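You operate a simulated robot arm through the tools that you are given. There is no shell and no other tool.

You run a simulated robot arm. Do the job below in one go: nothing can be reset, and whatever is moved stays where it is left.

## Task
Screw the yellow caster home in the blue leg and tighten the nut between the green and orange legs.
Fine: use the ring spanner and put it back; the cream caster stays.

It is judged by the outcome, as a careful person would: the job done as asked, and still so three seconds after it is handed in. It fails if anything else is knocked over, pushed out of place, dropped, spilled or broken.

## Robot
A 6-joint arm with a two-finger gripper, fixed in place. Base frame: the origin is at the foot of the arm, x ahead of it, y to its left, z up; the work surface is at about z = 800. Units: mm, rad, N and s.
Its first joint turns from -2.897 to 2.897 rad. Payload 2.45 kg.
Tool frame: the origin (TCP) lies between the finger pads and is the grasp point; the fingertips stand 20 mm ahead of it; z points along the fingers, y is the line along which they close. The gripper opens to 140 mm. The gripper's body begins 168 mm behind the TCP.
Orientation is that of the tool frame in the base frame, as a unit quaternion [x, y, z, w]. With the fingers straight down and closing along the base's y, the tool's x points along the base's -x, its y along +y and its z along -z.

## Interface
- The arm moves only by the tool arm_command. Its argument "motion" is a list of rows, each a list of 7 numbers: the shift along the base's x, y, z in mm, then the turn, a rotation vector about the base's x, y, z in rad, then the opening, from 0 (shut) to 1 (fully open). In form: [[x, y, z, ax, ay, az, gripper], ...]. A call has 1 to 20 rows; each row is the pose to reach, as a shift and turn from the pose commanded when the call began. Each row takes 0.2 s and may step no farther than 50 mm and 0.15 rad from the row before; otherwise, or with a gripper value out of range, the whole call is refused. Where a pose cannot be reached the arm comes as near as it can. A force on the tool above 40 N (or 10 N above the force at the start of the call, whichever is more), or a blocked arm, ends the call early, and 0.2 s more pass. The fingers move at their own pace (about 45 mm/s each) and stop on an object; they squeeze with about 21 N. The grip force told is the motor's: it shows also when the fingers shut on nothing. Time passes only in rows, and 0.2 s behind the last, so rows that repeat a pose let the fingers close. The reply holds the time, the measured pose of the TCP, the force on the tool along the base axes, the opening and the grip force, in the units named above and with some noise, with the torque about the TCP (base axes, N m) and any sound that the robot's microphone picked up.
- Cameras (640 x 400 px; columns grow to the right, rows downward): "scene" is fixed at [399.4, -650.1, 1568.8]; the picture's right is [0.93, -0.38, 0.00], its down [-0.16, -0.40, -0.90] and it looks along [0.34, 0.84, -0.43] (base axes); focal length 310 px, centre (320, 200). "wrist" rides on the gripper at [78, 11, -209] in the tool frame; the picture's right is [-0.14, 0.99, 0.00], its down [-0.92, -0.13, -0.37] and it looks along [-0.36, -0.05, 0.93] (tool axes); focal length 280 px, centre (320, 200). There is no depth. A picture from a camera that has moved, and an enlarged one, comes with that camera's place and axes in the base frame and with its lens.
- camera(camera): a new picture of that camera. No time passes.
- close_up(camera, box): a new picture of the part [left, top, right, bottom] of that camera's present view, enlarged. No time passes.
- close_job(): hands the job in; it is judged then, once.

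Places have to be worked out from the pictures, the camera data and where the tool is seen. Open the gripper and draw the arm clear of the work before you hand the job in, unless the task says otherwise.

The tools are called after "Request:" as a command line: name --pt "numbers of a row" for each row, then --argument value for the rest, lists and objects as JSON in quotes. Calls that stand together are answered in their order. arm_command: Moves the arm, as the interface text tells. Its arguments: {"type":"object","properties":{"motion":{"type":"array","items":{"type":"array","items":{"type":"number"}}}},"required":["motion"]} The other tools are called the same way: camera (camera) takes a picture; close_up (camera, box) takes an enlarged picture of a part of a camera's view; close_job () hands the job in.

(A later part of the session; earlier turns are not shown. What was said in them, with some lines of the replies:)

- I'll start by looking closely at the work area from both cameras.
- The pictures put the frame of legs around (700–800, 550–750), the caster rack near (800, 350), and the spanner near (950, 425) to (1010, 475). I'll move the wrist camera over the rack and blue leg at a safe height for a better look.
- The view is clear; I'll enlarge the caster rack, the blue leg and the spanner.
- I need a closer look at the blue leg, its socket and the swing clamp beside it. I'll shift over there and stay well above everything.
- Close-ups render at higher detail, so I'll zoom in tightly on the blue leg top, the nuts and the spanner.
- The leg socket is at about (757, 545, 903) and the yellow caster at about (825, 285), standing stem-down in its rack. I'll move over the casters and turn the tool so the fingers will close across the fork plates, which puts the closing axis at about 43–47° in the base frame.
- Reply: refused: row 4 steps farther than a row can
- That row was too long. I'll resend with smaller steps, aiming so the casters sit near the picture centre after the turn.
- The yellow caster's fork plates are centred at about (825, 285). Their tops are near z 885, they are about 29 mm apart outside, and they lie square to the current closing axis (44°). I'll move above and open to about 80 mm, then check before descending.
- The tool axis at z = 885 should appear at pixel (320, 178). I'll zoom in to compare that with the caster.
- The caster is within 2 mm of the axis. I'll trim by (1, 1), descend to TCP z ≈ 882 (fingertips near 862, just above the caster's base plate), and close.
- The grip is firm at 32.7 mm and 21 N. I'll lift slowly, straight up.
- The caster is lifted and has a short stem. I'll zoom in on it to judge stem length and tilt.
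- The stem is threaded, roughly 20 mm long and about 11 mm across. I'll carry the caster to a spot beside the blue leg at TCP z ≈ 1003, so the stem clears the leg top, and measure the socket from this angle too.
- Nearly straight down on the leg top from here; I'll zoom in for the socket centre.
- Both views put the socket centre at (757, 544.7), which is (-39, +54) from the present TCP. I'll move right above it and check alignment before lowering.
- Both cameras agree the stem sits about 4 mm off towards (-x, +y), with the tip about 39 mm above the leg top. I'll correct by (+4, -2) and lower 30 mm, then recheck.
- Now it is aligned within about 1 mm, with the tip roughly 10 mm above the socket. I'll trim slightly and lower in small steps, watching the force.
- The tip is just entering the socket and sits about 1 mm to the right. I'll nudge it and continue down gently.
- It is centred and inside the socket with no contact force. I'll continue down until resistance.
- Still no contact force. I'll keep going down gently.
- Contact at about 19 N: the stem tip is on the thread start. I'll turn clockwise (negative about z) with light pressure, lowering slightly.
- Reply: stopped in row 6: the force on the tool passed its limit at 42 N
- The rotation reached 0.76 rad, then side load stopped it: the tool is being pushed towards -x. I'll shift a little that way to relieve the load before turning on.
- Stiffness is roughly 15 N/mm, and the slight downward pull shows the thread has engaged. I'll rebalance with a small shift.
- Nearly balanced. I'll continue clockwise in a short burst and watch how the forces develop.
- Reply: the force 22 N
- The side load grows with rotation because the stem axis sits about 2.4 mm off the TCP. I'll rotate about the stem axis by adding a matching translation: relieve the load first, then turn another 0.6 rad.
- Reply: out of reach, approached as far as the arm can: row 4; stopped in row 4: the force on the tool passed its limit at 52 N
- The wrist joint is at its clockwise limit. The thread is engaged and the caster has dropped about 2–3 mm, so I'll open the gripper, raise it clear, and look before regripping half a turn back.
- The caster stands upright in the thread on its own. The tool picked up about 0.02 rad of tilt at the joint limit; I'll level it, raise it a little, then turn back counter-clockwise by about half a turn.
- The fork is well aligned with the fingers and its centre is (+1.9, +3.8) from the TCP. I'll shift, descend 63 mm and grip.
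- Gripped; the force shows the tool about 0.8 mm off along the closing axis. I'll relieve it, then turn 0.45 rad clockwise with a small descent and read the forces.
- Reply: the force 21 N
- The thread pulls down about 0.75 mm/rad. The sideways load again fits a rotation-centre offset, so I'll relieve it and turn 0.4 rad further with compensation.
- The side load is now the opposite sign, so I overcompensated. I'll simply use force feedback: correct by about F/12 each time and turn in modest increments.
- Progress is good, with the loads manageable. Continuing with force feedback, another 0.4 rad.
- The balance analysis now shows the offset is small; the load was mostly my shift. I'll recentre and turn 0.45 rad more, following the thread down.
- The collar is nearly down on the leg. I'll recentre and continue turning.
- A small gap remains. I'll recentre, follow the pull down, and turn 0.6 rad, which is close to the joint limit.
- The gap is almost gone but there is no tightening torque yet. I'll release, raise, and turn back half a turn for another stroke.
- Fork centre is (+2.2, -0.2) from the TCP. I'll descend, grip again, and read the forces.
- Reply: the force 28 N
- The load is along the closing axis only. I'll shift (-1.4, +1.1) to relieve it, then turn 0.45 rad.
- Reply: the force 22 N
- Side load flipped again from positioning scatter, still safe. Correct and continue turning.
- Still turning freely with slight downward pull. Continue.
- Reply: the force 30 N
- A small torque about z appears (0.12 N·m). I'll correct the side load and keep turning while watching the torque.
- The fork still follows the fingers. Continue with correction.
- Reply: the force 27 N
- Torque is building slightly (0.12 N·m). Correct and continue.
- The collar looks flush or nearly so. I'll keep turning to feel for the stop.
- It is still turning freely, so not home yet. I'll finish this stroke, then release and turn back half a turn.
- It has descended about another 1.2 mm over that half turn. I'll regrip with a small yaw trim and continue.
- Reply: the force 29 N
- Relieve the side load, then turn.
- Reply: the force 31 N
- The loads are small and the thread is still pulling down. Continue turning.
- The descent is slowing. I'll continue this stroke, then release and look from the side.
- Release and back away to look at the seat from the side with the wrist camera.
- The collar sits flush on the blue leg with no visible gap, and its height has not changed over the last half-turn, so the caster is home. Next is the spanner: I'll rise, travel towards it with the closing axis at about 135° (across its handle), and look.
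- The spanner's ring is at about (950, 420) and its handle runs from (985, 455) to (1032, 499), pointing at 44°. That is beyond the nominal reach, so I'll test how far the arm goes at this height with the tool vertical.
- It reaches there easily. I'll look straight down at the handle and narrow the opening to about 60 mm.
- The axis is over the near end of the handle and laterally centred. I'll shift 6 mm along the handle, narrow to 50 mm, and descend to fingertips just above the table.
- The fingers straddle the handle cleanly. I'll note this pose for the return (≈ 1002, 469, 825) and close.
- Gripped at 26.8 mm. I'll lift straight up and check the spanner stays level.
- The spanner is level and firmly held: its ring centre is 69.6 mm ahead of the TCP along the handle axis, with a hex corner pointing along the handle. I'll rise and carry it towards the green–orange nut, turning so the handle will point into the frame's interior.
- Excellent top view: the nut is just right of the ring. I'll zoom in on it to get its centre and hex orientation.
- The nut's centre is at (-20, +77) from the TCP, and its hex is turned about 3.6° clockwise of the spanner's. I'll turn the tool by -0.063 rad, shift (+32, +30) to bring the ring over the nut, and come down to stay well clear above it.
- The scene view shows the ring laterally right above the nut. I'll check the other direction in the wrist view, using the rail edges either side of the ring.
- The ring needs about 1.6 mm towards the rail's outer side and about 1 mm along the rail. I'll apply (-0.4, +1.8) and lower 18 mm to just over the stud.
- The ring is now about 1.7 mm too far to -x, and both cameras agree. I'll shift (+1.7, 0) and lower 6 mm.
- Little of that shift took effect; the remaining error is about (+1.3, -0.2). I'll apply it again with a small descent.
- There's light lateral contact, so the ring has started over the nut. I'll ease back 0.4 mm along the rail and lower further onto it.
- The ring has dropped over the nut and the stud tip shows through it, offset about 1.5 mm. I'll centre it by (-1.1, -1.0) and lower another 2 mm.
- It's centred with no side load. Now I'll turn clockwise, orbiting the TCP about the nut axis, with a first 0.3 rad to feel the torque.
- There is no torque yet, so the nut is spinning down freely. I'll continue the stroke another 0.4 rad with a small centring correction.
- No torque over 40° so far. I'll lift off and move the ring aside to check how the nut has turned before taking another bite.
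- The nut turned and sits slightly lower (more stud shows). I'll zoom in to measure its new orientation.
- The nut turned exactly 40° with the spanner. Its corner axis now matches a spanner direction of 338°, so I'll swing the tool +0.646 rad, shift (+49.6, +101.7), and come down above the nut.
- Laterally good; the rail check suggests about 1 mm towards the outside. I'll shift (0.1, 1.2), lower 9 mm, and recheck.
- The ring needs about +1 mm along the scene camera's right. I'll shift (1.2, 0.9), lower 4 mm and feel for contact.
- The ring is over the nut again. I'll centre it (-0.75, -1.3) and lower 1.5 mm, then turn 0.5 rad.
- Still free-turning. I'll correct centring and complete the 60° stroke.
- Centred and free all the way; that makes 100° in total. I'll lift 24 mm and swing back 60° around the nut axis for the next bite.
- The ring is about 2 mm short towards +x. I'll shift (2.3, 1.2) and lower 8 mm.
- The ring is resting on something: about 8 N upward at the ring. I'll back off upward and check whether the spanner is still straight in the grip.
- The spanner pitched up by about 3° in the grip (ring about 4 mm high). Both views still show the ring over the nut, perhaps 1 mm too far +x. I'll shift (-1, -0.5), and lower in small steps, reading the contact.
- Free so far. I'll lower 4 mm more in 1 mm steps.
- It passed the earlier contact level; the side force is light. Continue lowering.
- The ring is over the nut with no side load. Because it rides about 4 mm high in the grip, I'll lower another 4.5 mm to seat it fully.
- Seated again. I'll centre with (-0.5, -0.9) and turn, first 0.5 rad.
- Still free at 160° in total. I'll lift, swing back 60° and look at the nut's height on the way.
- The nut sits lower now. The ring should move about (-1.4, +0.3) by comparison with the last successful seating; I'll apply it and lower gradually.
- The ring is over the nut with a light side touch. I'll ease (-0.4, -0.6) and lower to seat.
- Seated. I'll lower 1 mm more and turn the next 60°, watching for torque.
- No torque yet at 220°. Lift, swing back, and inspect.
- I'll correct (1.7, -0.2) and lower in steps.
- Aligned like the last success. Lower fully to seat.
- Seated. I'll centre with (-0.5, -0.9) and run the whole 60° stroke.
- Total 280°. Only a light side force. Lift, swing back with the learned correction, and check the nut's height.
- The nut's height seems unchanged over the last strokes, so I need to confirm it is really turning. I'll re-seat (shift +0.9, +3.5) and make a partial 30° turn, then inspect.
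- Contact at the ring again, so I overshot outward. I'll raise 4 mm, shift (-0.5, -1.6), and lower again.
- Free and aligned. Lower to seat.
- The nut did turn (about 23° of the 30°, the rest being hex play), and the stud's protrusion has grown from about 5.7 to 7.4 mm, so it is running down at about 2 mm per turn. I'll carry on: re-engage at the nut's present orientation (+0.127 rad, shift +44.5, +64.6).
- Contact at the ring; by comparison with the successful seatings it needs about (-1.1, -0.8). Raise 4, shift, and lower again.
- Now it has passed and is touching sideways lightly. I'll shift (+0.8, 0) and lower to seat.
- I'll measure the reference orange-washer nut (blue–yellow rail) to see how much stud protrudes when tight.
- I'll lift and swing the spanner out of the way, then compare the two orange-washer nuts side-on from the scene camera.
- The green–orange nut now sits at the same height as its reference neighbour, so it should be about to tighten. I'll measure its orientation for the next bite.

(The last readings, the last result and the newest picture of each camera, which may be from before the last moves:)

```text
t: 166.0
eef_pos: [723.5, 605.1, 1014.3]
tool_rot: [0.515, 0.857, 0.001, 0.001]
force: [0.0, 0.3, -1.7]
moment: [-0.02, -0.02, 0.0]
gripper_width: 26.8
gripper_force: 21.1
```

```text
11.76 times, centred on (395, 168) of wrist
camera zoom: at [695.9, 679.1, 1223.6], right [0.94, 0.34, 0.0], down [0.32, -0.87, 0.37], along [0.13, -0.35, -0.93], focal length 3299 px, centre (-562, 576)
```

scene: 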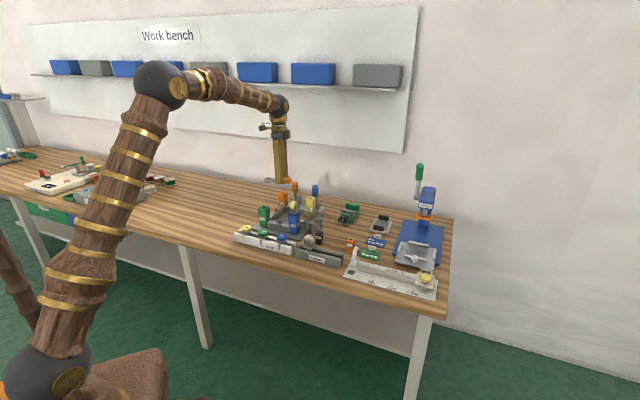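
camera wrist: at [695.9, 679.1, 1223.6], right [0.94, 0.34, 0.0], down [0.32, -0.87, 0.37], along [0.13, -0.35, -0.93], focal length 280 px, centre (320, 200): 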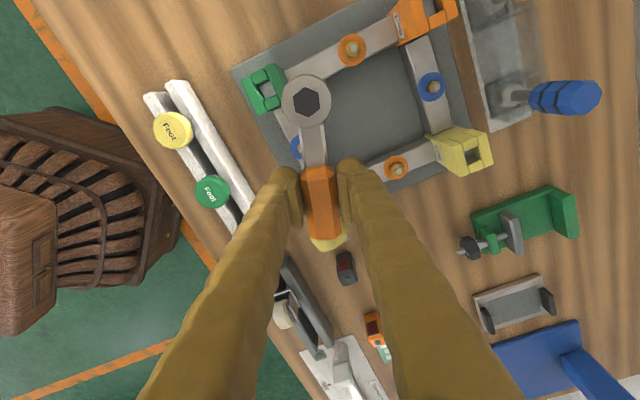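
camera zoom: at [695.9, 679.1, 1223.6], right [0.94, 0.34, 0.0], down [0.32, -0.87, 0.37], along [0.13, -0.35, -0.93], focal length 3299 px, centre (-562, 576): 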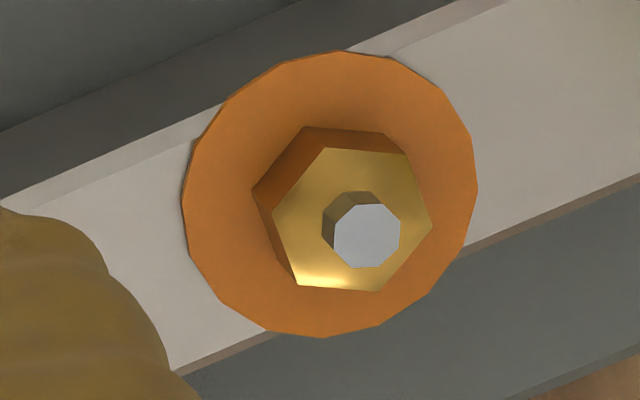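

The nut's orientation did not change during that last 40° stroke, which suggests it has reached its stop. To be sure, I'll re-seat the spanner fully and try once more, checking for any further movement.

Request:
arm_command --pt "12 22 0 0 0 0.08 0" --pt "24 44 0 0 0 0.16 0" --pt "36 64 0 0 0 0.24 0" --pt "45.7 79.9 0 0 0 0.297 0" --pt "45.7 79.9 -40 0 0 0.297 0" --pt "45.7 79.9 -80 0 0 0.297 0" --pt "45.7 79.9 -115 0 0 0.297 0" --pt "45.7 79.9 -129 0 0 0.297 0" --pt "45.7 79.9 -129 0 0 0.297 0"

Request:
close_up --camera "scene" --box '[268, 196, 296, 220]'

Request:
close_up --camera "wrist" --box '[265, 65, 350, 140]'

```text
t: 168.0
eef_pos: [770.1, 680.7, 885.0]
tool_rot: [0.382, 0.924, 0.001, 0.001]
force: [0.1, 0.0, -1.2]
moment: [-0.03, 0.0, 0.03]
gripper_width: 26.8
gripper_force: 21.0
```

```text
16.00 times, centred on (282, 208) of scene
camera zoom: at [399.4, -650.1, 1568.8], right [0.93, -0.38, 0.0], down [-0.16, -0.4, -0.9], along [0.34, 0.84, -0.43], focal length 4967 px, centre (928, 72)
```

zoom: 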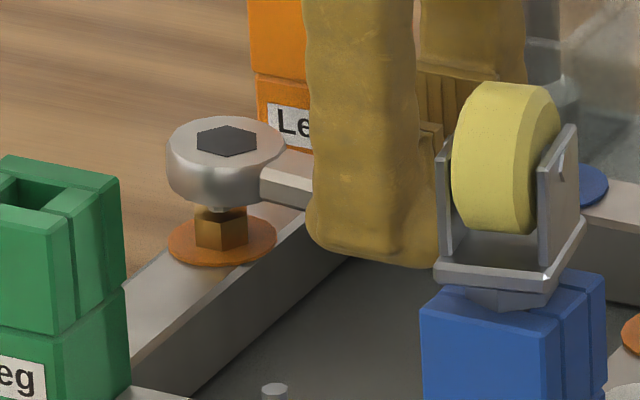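

```text
5.33 times, centred on (308, 102) of wrist
camera zoom: at [722.7, 743.8, 1093.4], right [0.8, 0.6, 0.0], down [0.56, -0.74, 0.37], along [0.23, -0.29, -0.93], focal length 1495 px, centre (387, 720)
```

zoom: 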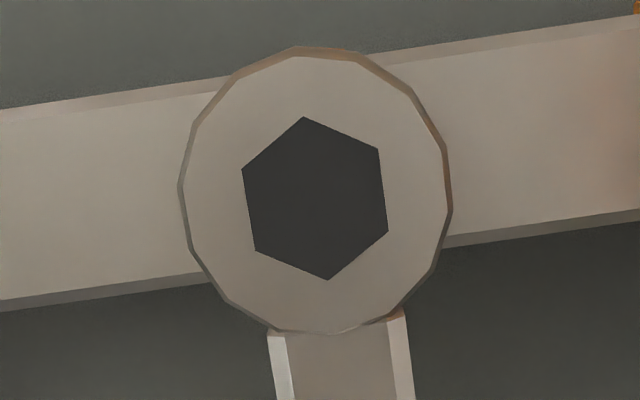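

Request:
arm_command --pt "-0.9 1.4 0 0 0 0 0" --pt "-1.7 2.8 0 0 0 0 0" --pt "-1.7 2.8 -2 0 0 0 0" --pt "-1.7 2.8 -2 0 0 0 0"

Request:
close_up --camera "scene" --box '[268, 196, 296, 220]'

Request:
close_up --camera "wrist" --box '[265, 65, 350, 140]'

```text
t: 169.0
eef_pos: [769.4, 682.8, 881.6]
tool_rot: [0.382, 0.924, 0.0, 0.001]
force: [0.1, 0.1, -1.1]
moment: [-0.01, 0.03, 0.01]
gripper_width: 27.0
gripper_force: 21.2
```

```text
16.00 times, centred on (282, 208) of scene
camera zoom: at [399.4, -650.1, 1568.8], right [0.93, -0.38, 0.0], down [-0.16, -0.4, -0.9], along [0.34, 0.84, -0.43], focal length 4967 px, centre (928, 72)
```

zoom: 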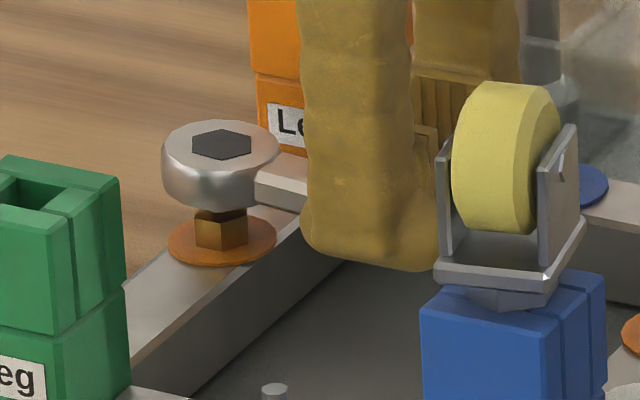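

```text
5.33 times, centred on (308, 102) of wrist
camera zoom: at [721.8, 747.3, 1090.8], right [0.8, 0.6, 0.0], down [0.56, -0.74, 0.37], along [0.23, -0.29, -0.93], focal length 1495 px, centre (387, 720)
```

zoom: 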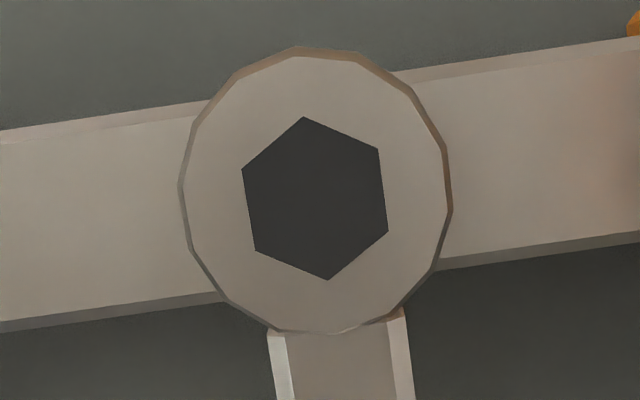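

Request:
arm_command --pt "-0.6 -0.6 0 0 0 0 0" --pt "-0.6 -0.6 -2 0 0 0 0" --pt "-0.6 -0.6 -4 0 0 0 0" --pt "-0.6 -0.6 -6 0 0 0 0" --pt "-0.6 -0.6 -6 0 0 0 0"

Request:
close_up --camera "scene" --box '[268, 196, 296, 220]'

```text
t: 170.2
eef_pos: [768.1, 683.4, 875.8]
tool_rot: [0.383, 0.924, 0.001, 0.001]
force: [0.8, -2.5, -0.8]
moment: [-0.04, -0.02, 0.08]
gripper_width: 27.0
gripper_force: 20.6
```

```text
16.00 times, centred on (282, 208) of scene
camera zoom: at [399.4, -650.1, 1568.8], right [0.93, -0.38, 0.0], down [-0.16, -0.4, -0.9], along [0.34, 0.84, -0.43], focal length 4967 px, centre (928, 72)
```

zoom: 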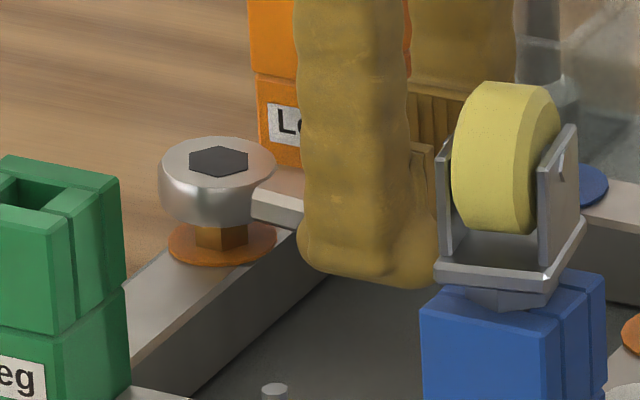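

Passing over with a light side touch; I'll ease (0.2, -0.6) and lower right down so the ring sits as deep as possible.

Request:
arm_command --pt "0.2 -0.6 0 0 0 0 0" --pt "0.2 -0.6 -3 0 0 0 0" --pt "0.2 -0.6 -6 0 0 0 0" --pt "0.2 -0.6 -9 0 0 0 0" --pt "0.2 -0.6 -11 0 0 0 0" --pt "0.2 -0.6 -12 0 0 0 0" --pt "0.2 -0.6 -12 0 0 0 0"

Request:
close_up --camera "wrist" --box '[265, 65, 350, 140]'

Request:
close_up --camera "scene" --box '[268, 196, 296, 220]'

```text
t: 171.8
eef_pos: [768.6, 683.7, 865.7]
tool_rot: [0.382, 0.924, 0.0, 0.002]
force: [7.3, -7.8, 0.7]
moment: [-0.09, -0.09, 0.05]
gripper_width: 26.8
gripper_force: 21.0
```

```text
5.33 times, centred on (308, 102) of wrist
camera zoom: at [720.4, 747.4, 1073.5], right [0.8, 0.6, 0.0], down [0.56, -0.74, 0.37], along [0.23, -0.29, -0.93], focal length 1495 px, centre (387, 720)
```

zoom: 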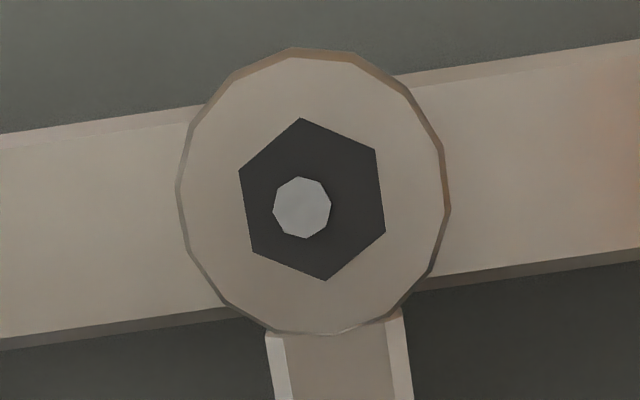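

```text
16.00 times, centred on (282, 208) of scene
camera zoom: at [399.4, -650.1, 1568.8], right [0.93, -0.38, 0.0], down [-0.16, -0.4, -0.9], along [0.34, 0.84, -0.43], focal length 4967 px, centre (928, 72)
```

zoom: 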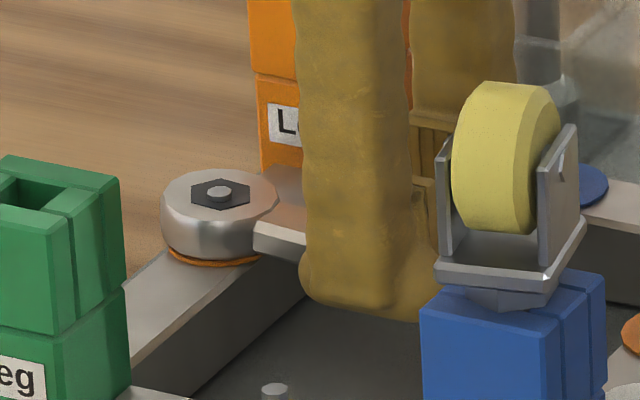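

Seated deep. I'll relieve (0, -1.0) and turn 0.4 rad, checking for torque.

Request:
arm_command --pt "0 -0.5 -0.5 0 0 0 0" --pt "0 -1.0 -1 0 0 0 0" --pt "0 -1.0 -1 0 0 0 0"

Request:
arm_command --pt "-2.5 -2.4 0 0 0 -0.05 0" --pt "-5.1 -4.7 0 0 0 -0.1 0" --pt "-10.8 -8.9 0 0 0 -0.2 0" --pt "-16.7 -12.5 0 0 0 -0.3 0" --pt "-16.7 -12.5 0 0 0 -0.3 0"

Request:
close_up --camera "wrist" --box '[265, 65, 350, 140]'

```text
t: 172.6
eef_pos: [768.5, 684.3, 863.5]
tool_rot: [0.382, 0.924, 0.001, 0.001]
force: [0.2, 1.3, 8.3]
moment: [0.41, 0.25, -0.04]
gripper_width: 26.8
gripper_force: 21.1
```

```text
t: 173.8
eef_pos: [751.6, 670.3, 863.9]
tool_rot: [0.516, 0.856, -0.001, 0.002]
force: [3.6, -5.9, 7.1]
moment: [0.23, 0.22, 0.01]
gripper_width: 27.0
gripper_force: 21.0
```

```text
5.33 times, centred on (308, 102) of wrist
camera zoom: at [724.5, 746.1, 1072.0], right [0.94, 0.34, 0.0], down [0.32, -0.87, 0.37], along [0.13, -0.35, -0.93], focal length 1495 px, centre (387, 720)
```

zoom: 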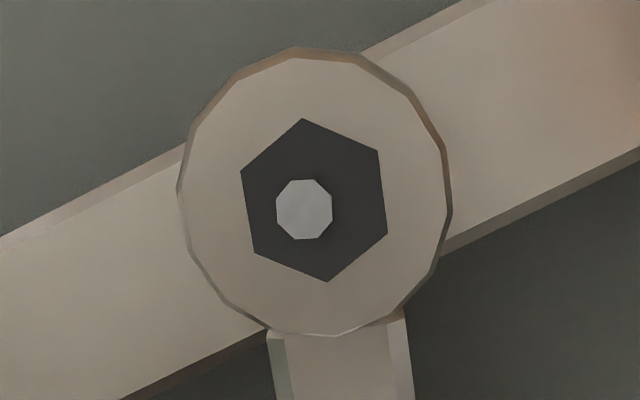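

The ring is now bottomed on the washer (8 N up) and there is still no resisting torque about the nut. I'll finish the stroke and then inspect the nut.

Request:
arm_command --pt "-0.5 -0.7 0.3 0 0 0 0" --pt "-6.8 -3.6 0.3 0 0 -0.1 0" --pt "-13.3 -6.0 0.3 0 0 -0.2 0" --pt "-20.1 -7.6 0.3 0 0 -0.3 0" --pt "-27.0 -8.6 0.3 0 0 -0.4 0" --pt "-27.0 -8.6 0.3 0 0 -0.4 0"

Request:
close_up --camera "wrist" --box '[265, 65, 350, 140]'

```text
t: 175.2
eef_pos: [724.7, 660.3, 864.5]
tool_rot: [0.676, 0.737, 0.0, 0.002]
force: [1.3, -1.5, 9.2]
moment: [0.46, 0.15, 0.03]
gripper_width: 27.1
gripper_force: 21.1
```

```text
5.33 times, centred on (308, 102) of wrist
camera zoom: at [729.3, 740.5, 1072.4], right [1.0, -0.05, 0.0], down [-0.05, -0.93, 0.37], along [-0.02, -0.37, -0.93], focal length 1495 px, centre (387, 720)
```

zoom: 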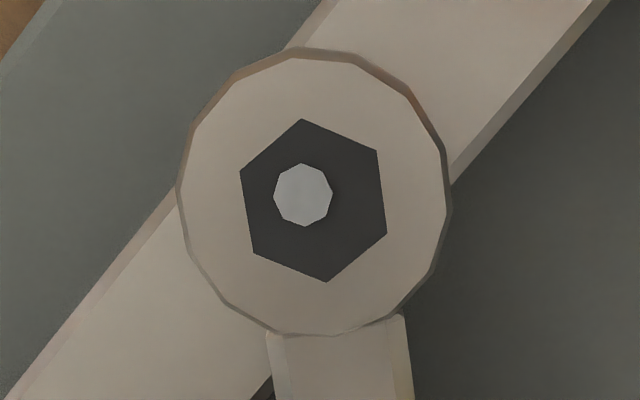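

Now lift, move aside and inspect the nut's angle and height.

Request:
arm_command --pt "-1.0 0 2 0 0 0 0" --pt "-1.0 0 10 0 0 0 0" --pt "-1.0 0 26 0 0 0 0" --pt "0 0 60 0 0 0.1 0" --pt "0 0 100 0 0 0.2 0" --pt "0 -10 140 0 0 0.3 0" --pt "0 -40 148 0 0 0.4 0" --pt "0 -60 148 0 0 0.4 0" --pt "0 -60 148 0 0 0.4 0"

Request:
close_up --camera "wrist" --box '[332, 32, 370, 66]'

Request:
close_up --camera "scene" --box '[277, 203, 287, 211]'

```text
t: 177.2
eef_pos: [726.3, 602.6, 1011.9]
tool_rot: [0.516, 0.857, 0.0, 0.001]
force: [-0.2, -0.2, -1.2]
moment: [-0.02, 0.01, 0.03]
gripper_width: 26.8
gripper_force: 21.0
```

```text
11.76 times, centred on (351, 49) of wrist
camera zoom: at [698.8, 677.8, 1221.4], right [0.94, 0.34, 0.0], down [0.32, -0.87, 0.37], along [0.13, -0.35, -0.93], focal length 3299 px, centre (-45, 1976)
```

zoom: 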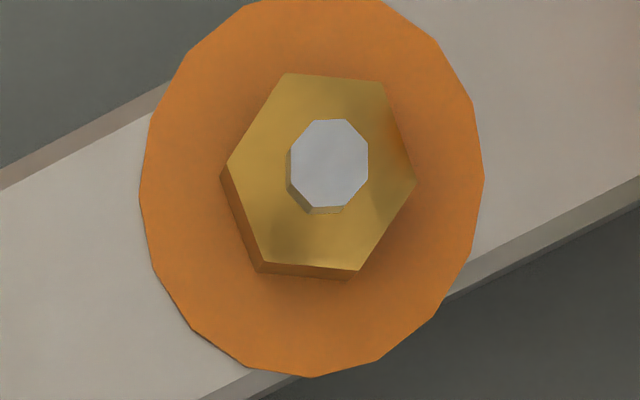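

```text
16.00 times, centred on (282, 207) of scene
camera zoom: at [399.4, -650.1, 1568.8], right [0.93, -0.38, 0.0], down [-0.16, -0.4, -0.9], along [0.34, 0.84, -0.43], focal length 4967 px, centre (928, 88)
```

zoom: 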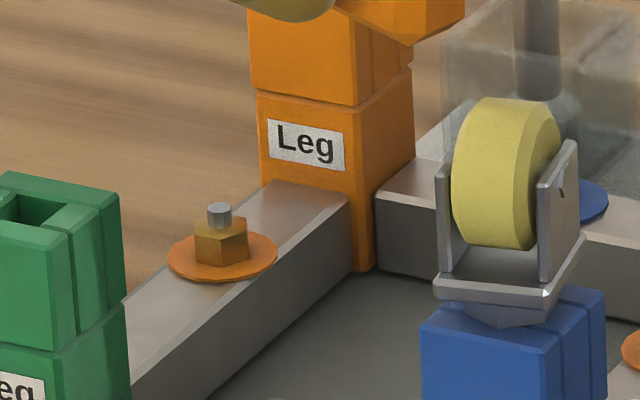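

The nut's angle is unchanged again and it now sits down on its washer like its neighbour (about 10 mm nut height, no gap), so it is home and tight. Now I'll carry the spanner back: rise, travel and turn to its original heading (45°).

Request:
arm_command --pt "0 0 30 0 0 0.1 0" --pt "0 0 50 0 0 0.23 0" --pt "22 -11 55 0 0 0.37 0" --pt "46 -22 55 0 0 0.51 0" --pt "70 -34 55 0 0 0.65 0" --pt "94 -46 55 0 0 0.79 0" --pt "118 -58 55 0 0 0.93 0" --pt "142 -69 55 0 0 1.07 0" --pt "166 -81 55 0 0 1.21 0" --pt "190 -93 55 0 0 1.35 0" --pt "214 -104 45 0 0 1.49 0" --pt "238 -116 30 0 0 1.63 0" --pt "260 -127 10 0 0 1.76 0" --pt "275 -134 -20 0 0 1.871 0" --pt "275 -134 -27 0 0 1.871 0" --pt "275 -134 -27 0 0 1.871 0"

Request:
camera --camera "wrist"

Request:
close_up --camera "scene" --box '[310, 170, 390, 250]'

```text
t: 180.6
eef_pos: [1000.5, 468.2, 982.4]
tool_rot: [-0.383, 0.924, 0.001, 0.0]
force: [0.5, 0.2, 0.1]
moment: [0.03, 0.01, 0.02]
gripper_width: 27.0
gripper_force: 21.0
```

```text
taken
camera wrist: at [937.1, 420.1, 1191.0], right [-0.6, 0.8, 0.0], down [0.74, 0.56, 0.37], along [0.29, 0.23, -0.93], focal length 280 px, centre (320, 200)
```

wrist: 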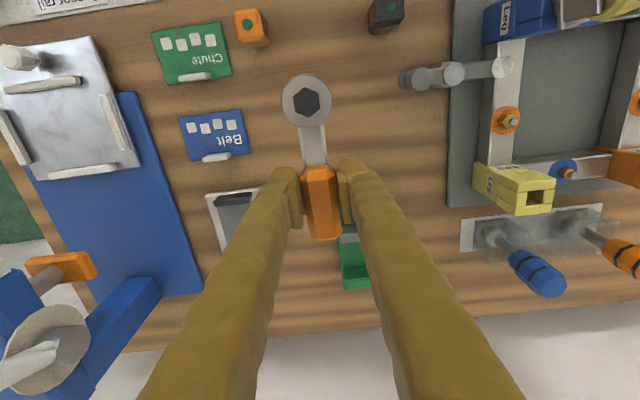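

```text
5.00 times, centred on (350, 210) of scene
camera zoom: at [399.4, -650.1, 1568.8], right [0.93, -0.38, 0.0], down [-0.16, -0.4, -0.9], along [0.34, 0.84, -0.43], focal length 1552 px, centre (170, 150)
```

zoom: 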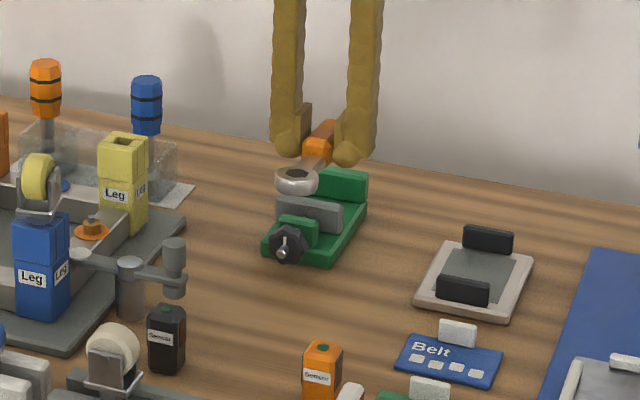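

Back over its original spot with the same heading. I'll lower towards the table.

Request:
arm_command --pt "0.5 1 -45 0 0 0 0" --pt "0.5 1 -90 0 0 0 0" --pt "0.5 1 -125 0 0 0 0" --pt "0.5 1 -144 0 0 0 0" --pt "0.5 1 -144 0 0 0 0"

Request:
camera --camera "wrist"

Request:
close_up --camera "scene" --box '[320, 200, 380, 250]'

```text
t: 181.8
eef_pos: [998.7, 468.8, 836.6]
tool_rot: [-0.383, 0.924, 0.001, 0.001]
force: [1.4, 0.0, -0.7]
moment: [0.03, -0.02, -0.03]
gripper_width: 26.6
gripper_force: 21.8
```

```text
taken
camera wrist: at [935.6, 420.8, 1045.5], right [-0.6, 0.8, 0.0], down [0.74, 0.56, 0.37], along [0.29, 0.23, -0.93], focal length 280 px, centre (320, 200)
```

wrist: 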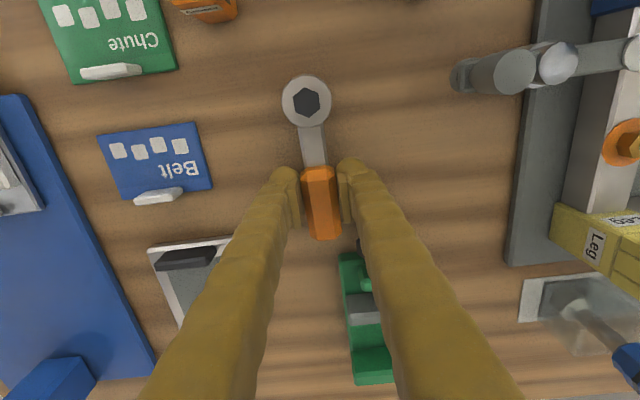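

```text
8.00 times, centred on (350, 225) of scene
camera zoom: at [399.4, -650.1, 1568.8], right [0.93, -0.38, 0.0], down [-0.16, -0.4, -0.9], along [0.34, 0.84, -0.43], focal length 2483 px, centre (80, 0)
```

zoom: 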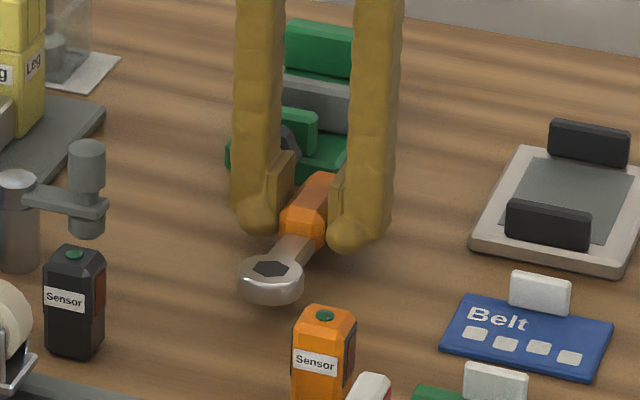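

I'll trim +2 mm in x and lower in small steps until it settles on the table.

Request:
arm_command --pt "1.5 0 -3 0 0 0 0" --pt "1.5 0 -6 0 0 0 0" --pt "1.5 0 -8 0 0 0 0" --pt "1.5 0 -9 0 0 0 0" --pt "1.5 0 -9 0 0 0 0"

```text
t: 183.0
eef_pos: [1001.5, 469.5, 828.2]
tool_rot: [-0.383, 0.924, 0.0, 0.001]
force: [0.3, 0.1, -0.8]
moment: [0.03, 0.03, 0.01]
gripper_width: 27.0
gripper_force: 20.8
```

Request:
arm_command --pt "0 0 -1 0 0 0 0" --pt "0 0 -2 0 0 0 0" --pt "0 0 -3 0 0 0 0" --pt "0 0 -3 0 0 0 0"

Request:
close_up --camera "scene" --box '[335, 215, 365, 240]'

```text
t: 184.0
eef_pos: [1000.5, 468.2, 828.9]
tool_rot: [-0.383, 0.924, 0.001, 0.0]
force: [-1.1, -0.4, -1.7]
moment: [0.02, -0.01, 0.02]
gripper_width: 27.1
gripper_force: 20.9
```

```text
16.00 times, centred on (350, 228) of scene
camera zoom: at [399.4, -650.1, 1568.8], right [0.93, -0.38, 0.0], down [-0.16, -0.4, -0.9], along [0.34, 0.84, -0.43], focal length 4967 px, centre (-160, -240)
```

zoom: 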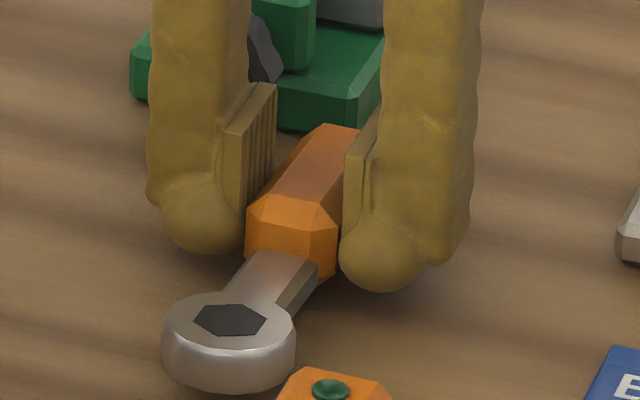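

Request:
arm_command --pt "0 0 -1 0 0 0 0" --pt "0 0 -2 0 0 0 0" --pt "0 0 -3 0 0 0 0" --pt "0 0 -3 0 0 0 0"

```text
t: 185.0
eef_pos: [1001.8, 467.7, 826.2]
tool_rot: [-0.384, 0.923, 0.001, 0.001]
force: [-2.5, 0.2, 11.1]
moment: [0.38, -0.36, 0.04]
gripper_width: 26.9
gripper_force: 21.4
```

The handle end has touched down (about 12 N). One more millimetre to press it level, then release.

Request:
arm_command --pt "0 0 -0.7 0 0 0 0" --pt "0 0 -1.4 0 0 0 0" --pt "0 0 -1.4 0 0 0 0"

Request:
close_up --camera "scene" --box '[335, 215, 365, 240]'

```text
t: 185.8
eef_pos: [1001.6, 468.9, 823.2]
tool_rot: [-0.383, 0.924, 0.001, 0.0]
force: [-1.3, -4.7, 11.0]
moment: [0.31, -0.34, -0.1]
gripper_width: 26.7
gripper_force: 21.1
```

```text
16.00 times, centred on (350, 228) of scene
camera zoom: at [399.4, -650.1, 1568.8], right [0.93, -0.38, 0.0], down [-0.16, -0.4, -0.9], along [0.34, 0.84, -0.43], focal length 4967 px, centre (-160, -240)
```

zoom: 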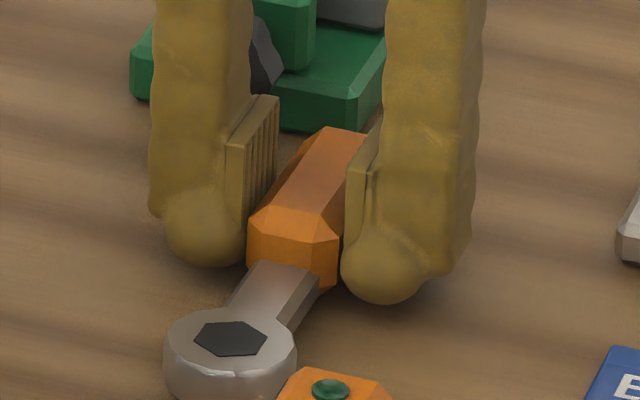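

Releasing now: the ring is within about 3–4 mm of the table.

Request:
arm_command --pt "0 0 -0.6 0 0 0 0" --pt "0 0 -0.6 0 0 0 0.22" --pt "0 0 -0.6 0 0 0 0.26" --pt "0 0 -0.6 0 0 0 0.3" --pt "0 0 -0.6 0 0 0 0.36" --pt "0 0 -0.6 0 0 0 0.36"

Request:
close_up --camera "scene" --box '[335, 215, 365, 240]'

Request:
camera --camera "wrist"

```text
t: 187.2
eef_pos: [1002.0, 468.7, 823.0]
tool_rot: [-0.383, 0.924, 0.001, 0.0]
force: [0.1, 0.5, 0.1]
moment: [0.02, -0.01, 0.0]
gripper_width: 50.6
gripper_force: 0.1
```

```text
16.00 times, centred on (350, 228) of scene
camera zoom: at [399.4, -650.1, 1568.8], right [0.93, -0.38, 0.0], down [-0.16, -0.4, -0.9], along [0.34, 0.84, -0.43], focal length 4967 px, centre (-160, -240)
```

zoom: 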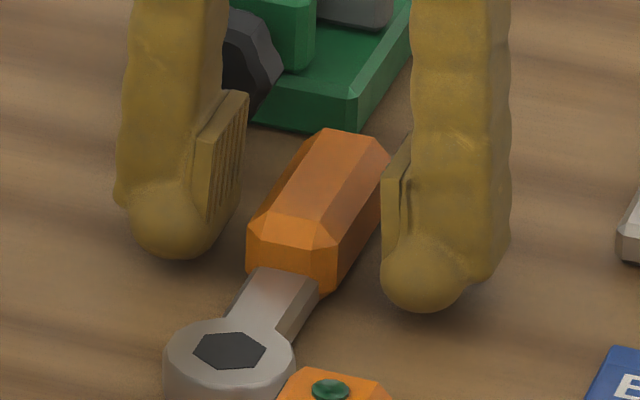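

```text
taken
camera wrist: at [939.4, 420.6, 1032.4], right [-0.6, 0.8, 0.0], down [0.74, 0.56, 0.37], along [0.29, 0.23, -0.93], focal length 280 px, centre (320, 200)
```

wrist: 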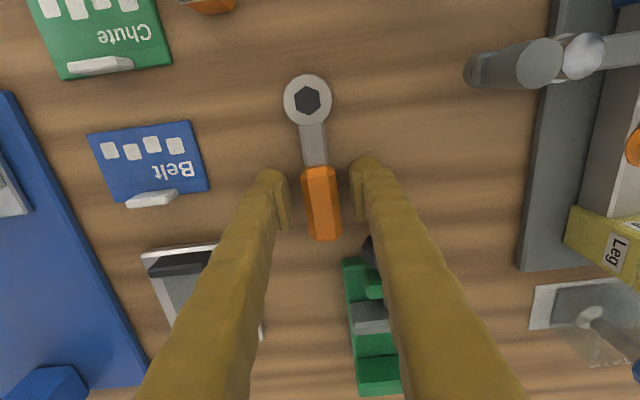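

The spanner lies flat with its ring exactly where it was picked up. I'll rise clear and travel to a vantage point to inspect the nut obliquely.

Request:
arm_command --pt "0 0 30 0 0 0 0.5" --pt "0 0 75 0 0 0 0.7" --pt "0 0 120 0 0 0 0.9" --pt "0 0 165 0 0 0 1" --pt "0 0 210 0 0 0 1" --pt "-40 18 235 0 0 0 1" --pt "-80 37 237 0 0 -0.06 1" --pt "-122 56 237 0 0 -0.12 1" --pt "-164 75 237 0 0 -0.18 1" --pt "-206 94 237 0 0 -0.24 1" --pt "-248 113 237 0 0 -0.3 1" --pt "-290 133 237 0 0 -0.36 1" --pt "-332 152 237 0 0 -0.42 1" --pt "-374 171 237 0 0 -0.48 1" --pt "-416 191 237 0 0 -0.54 1" --pt "-458 210 237 0 0 -0.6 1" --pt "-500 229 237 0 0 -0.66 1" --pt "-540 248 220 0 0 -0.72 1" --pt "-575 264 190 0 0 -0.785 1" --pt "-580 266 150 0 0 -0.785 1"

Request:
camera --camera "wrist"

Request:
camera --camera "scene"

```text
refused: row 6 steps farther than a row can; nothing moved
```

```text
taken
camera wrist: at [939.4, 420.6, 1032.4], right [-0.6, 0.8, 0.0], down [0.74, 0.56, 0.37], along [0.29, 0.23, -0.93], focal length 280 px, centre (320, 200)
```

wrist: 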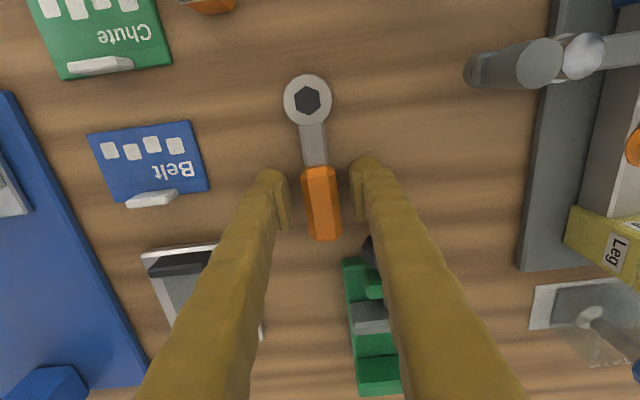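

```text
taken
```

scene: 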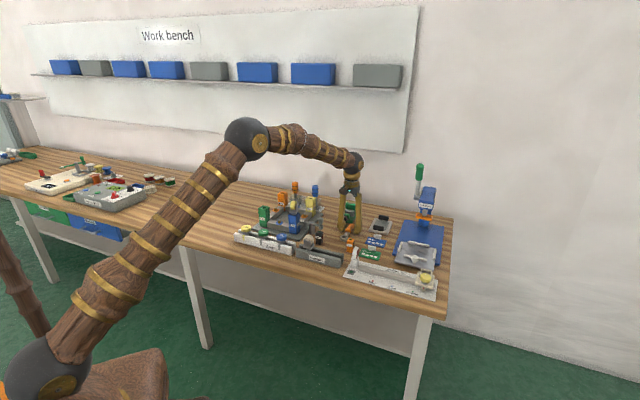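

That row was over-long; first I'll rise straight up, keeping the fingers narrow until clear, then travel.

Request:
arm_command --pt "0 0 25 0 0 0 0.36" --pt "0 0 65 0 0 0 0.36" --pt "0 0 110 0 0 0 0.6" --pt "0 0 155 0 0 0 1" --pt "0 0 200 0 0 0 1" --pt "0 0 235 0 0 0 1"

Request:
arm_command --pt "-40 18 0 0 0 -0.05 1" --pt "-82 38 0 0 0 -0.1 1" --pt "-124 57 0 0 0 -0.15 1" --pt "-166 76 0 0 0 -0.2 1" --pt "-208 95 0 0 0 -0.25 1" --pt "-250 115 0 0 0 -0.3 1" --pt "-292 134 0 0 0 -0.36 1" --pt "-334 153 0 0 0 -0.42 1" --pt "-376 172 0 0 0 -0.48 1" --pt "-418 192 0 0 0 -0.54 1" --pt "-460 211 0 0 0 -0.6 1" --pt "-502 230 0 0 0 -0.66 1" --pt "-542 249 0 0 0 -0.72 1" --pt "-580 266 -10 0 0 -0.785 1" --pt "-580 266 -50 0 0 -0.785 1" --pt "-580 266 -90 0 0 -0.785 1" --pt "-580 266 -105 0 0 -0.785 1"

Request:
camera --camera "wrist"

Request:
camera --camera "scene"

```text
t: 188.6
eef_pos: [1001.5, 467.3, 1060.6]
tool_rot: [-0.384, 0.923, 0.002, 0.001]
force: [0.9, 0.0, -0.1]
moment: [0.0, 0.02, -0.04]
gripper_width: 137.9
gripper_force: 0.1
```

```text
t: 192.2
eef_pos: [424.5, 734.9, 953.8]
tool_rot: [-0.001, 1.0, 0.001, 0.002]
force: [0.3, -0.2, -0.4]
moment: [0.0, -0.01, -0.02]
gripper_width: 140.0
gripper_force: 0.1
```

```text
taken
camera wrist: at [346.0, 746.0, 1164.0], right [0.14, 0.99, 0.0], down [0.92, -0.13, 0.37], along [0.37, -0.05, -0.93], focal length 280 px, centre (320, 200)
```

wrist: 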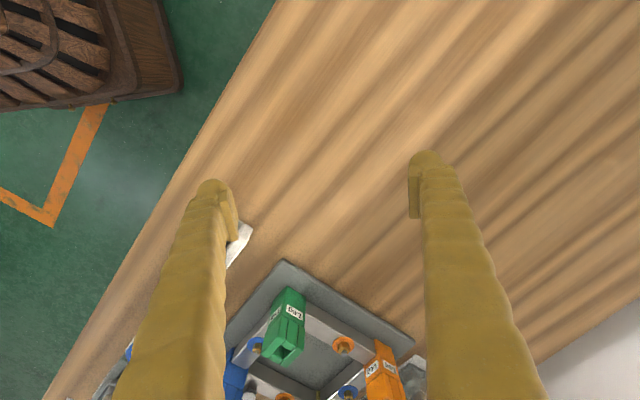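

```text
taken
```

scene: 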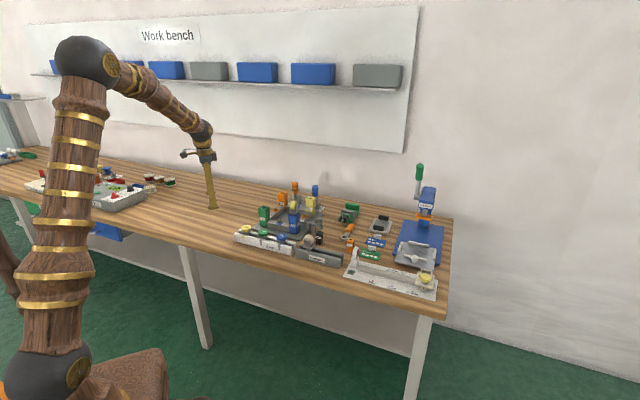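

Request:
close_up --camera "wrist" --box '[330, 332, 356, 358]'

Request:
close_up --camera "wrist" --box '[275, 384, 300, 399]'

Request:
close_up --camera "scene" --box '[230, 175, 460, 300]'

```text
15.38 times, centred on (343, 345) of wrist
camera zoom: at [346.0, 746.0, 1164.0], right [0.14, 0.99, 0.0], down [0.92, -0.13, 0.37], along [0.37, -0.05, -0.93], focal length 4314 px, centre (-34, -2031)
```

zoom: 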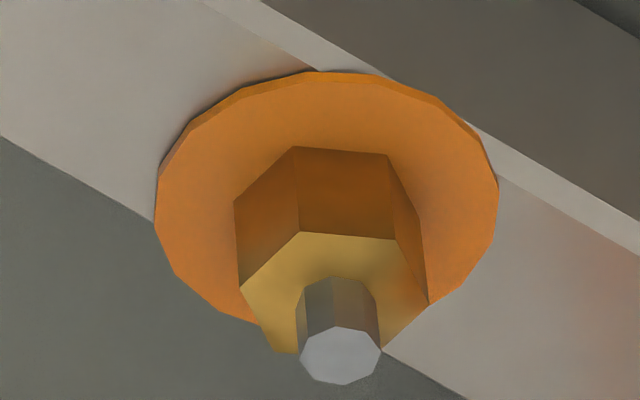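

```text
16.00 times, centred on (288, 392) of wrist
camera zoom: at [346.0, 746.0, 1164.0], right [0.14, 0.99, 0.0], down [0.92, -0.13, 0.37], along [0.37, -0.05, -0.93], focal length 4486 px, centre (840, -2864)
```

zoom: 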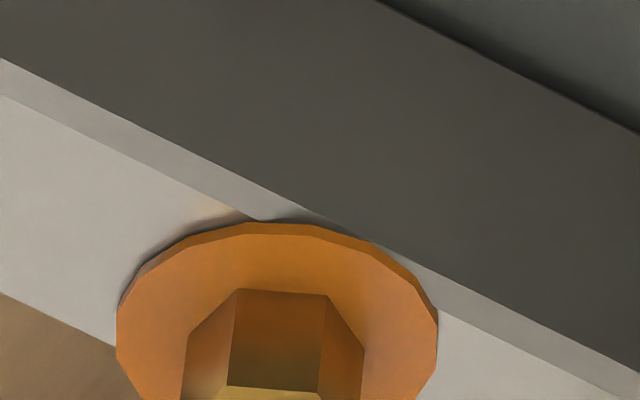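

```text
2.78 times, centred on (345, 238) of scene
camera zoom: at [399.4, -650.1, 1568.8], right [0.93, -0.38, 0.0], down [-0.16, -0.4, -0.9], along [0.34, 0.84, -0.43], focal length 864 px, centre (250, 96)
```

zoom: 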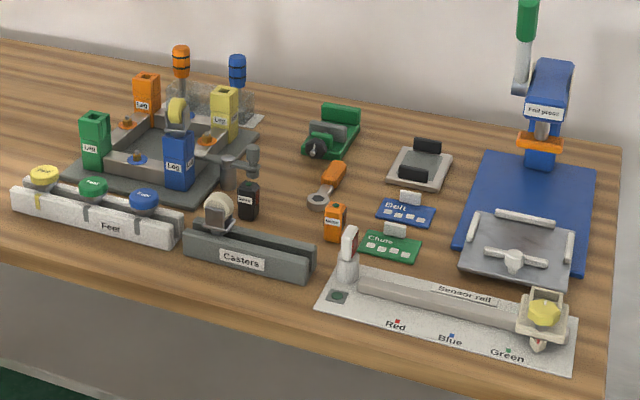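

The nut sits flush on its washer with no gap, the caster is seated in the blue leg, the spanner is back in place, and everything else looks undisturbed. I'll raise the arm a bit further clear with the gripper open.

Request:
arm_command --pt "0 0 40 0 0 0 1" --pt "0 0 85 0 0 0 1" --pt "0 0 130 0 0 0 1" --pt "0 0 170 0 0 0 1" --pt "0 0 170 0 0 0 1" --pt "0 0 170 0 0 0 1"

Request:
close_up --camera "scene" --box '[270, 185, 340, 245]'

```text
t: 193.6
eef_pos: [425.8, 736.9, 1123.3]
tool_rot: [0.0, 1.0, 0.001, 0.001]
force: [-0.5, 0.3, 0.6]
moment: [-0.04, -0.02, -0.01]
gripper_width: 140.0
gripper_force: 0.0
```

```text
6.67 times, centred on (305, 215) of scene
camera zoom: at [399.4, -650.1, 1568.8], right [0.93, -0.38, 0.0], down [-0.16, -0.4, -0.9], along [0.34, 0.84, -0.43], focal length 2070 px, centre (420, 100)
```

zoom: 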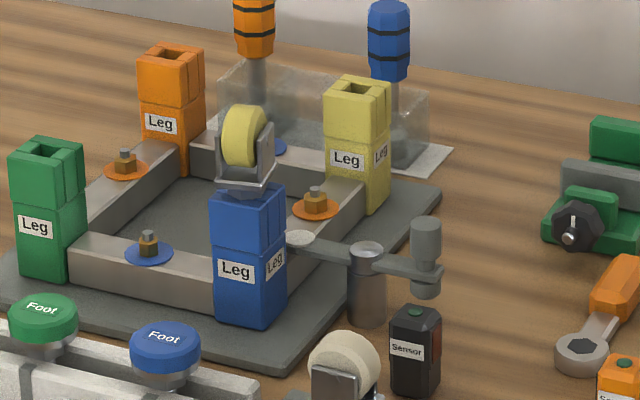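

The final picture shows all the parts where they should be, with the arm clear and the gripper open. I'm handing the job in.

Request:
close_job

```text
The job is handed in.
```

The yellow caster is screwed into the blue leg, and the nut between the green and orange legs is down on its washer. I couldn't confirm tightness by feel for either, because the readings never showed a firm stop.

- **Caster:** its collar sits flush on the top of the blue leg. It stopped going down over the last half turn, but it still turned easily in the gripper.
- **Nut:** the ring spanner turned it until it sat flush on its washer, level with the matching nut on the blue–yellow rail. After that, two more 40° strokes did not move it.
- **Spanner:** it is back at its original spot and heading, lying flat. It tilted a few degrees in the grip while I was working, then settled flat when I let go.
- **Everything else:** the cream caster stayed in its rack, and nothing else looked knocked or moved in the final pictures. The arm is clear with the gripper open.
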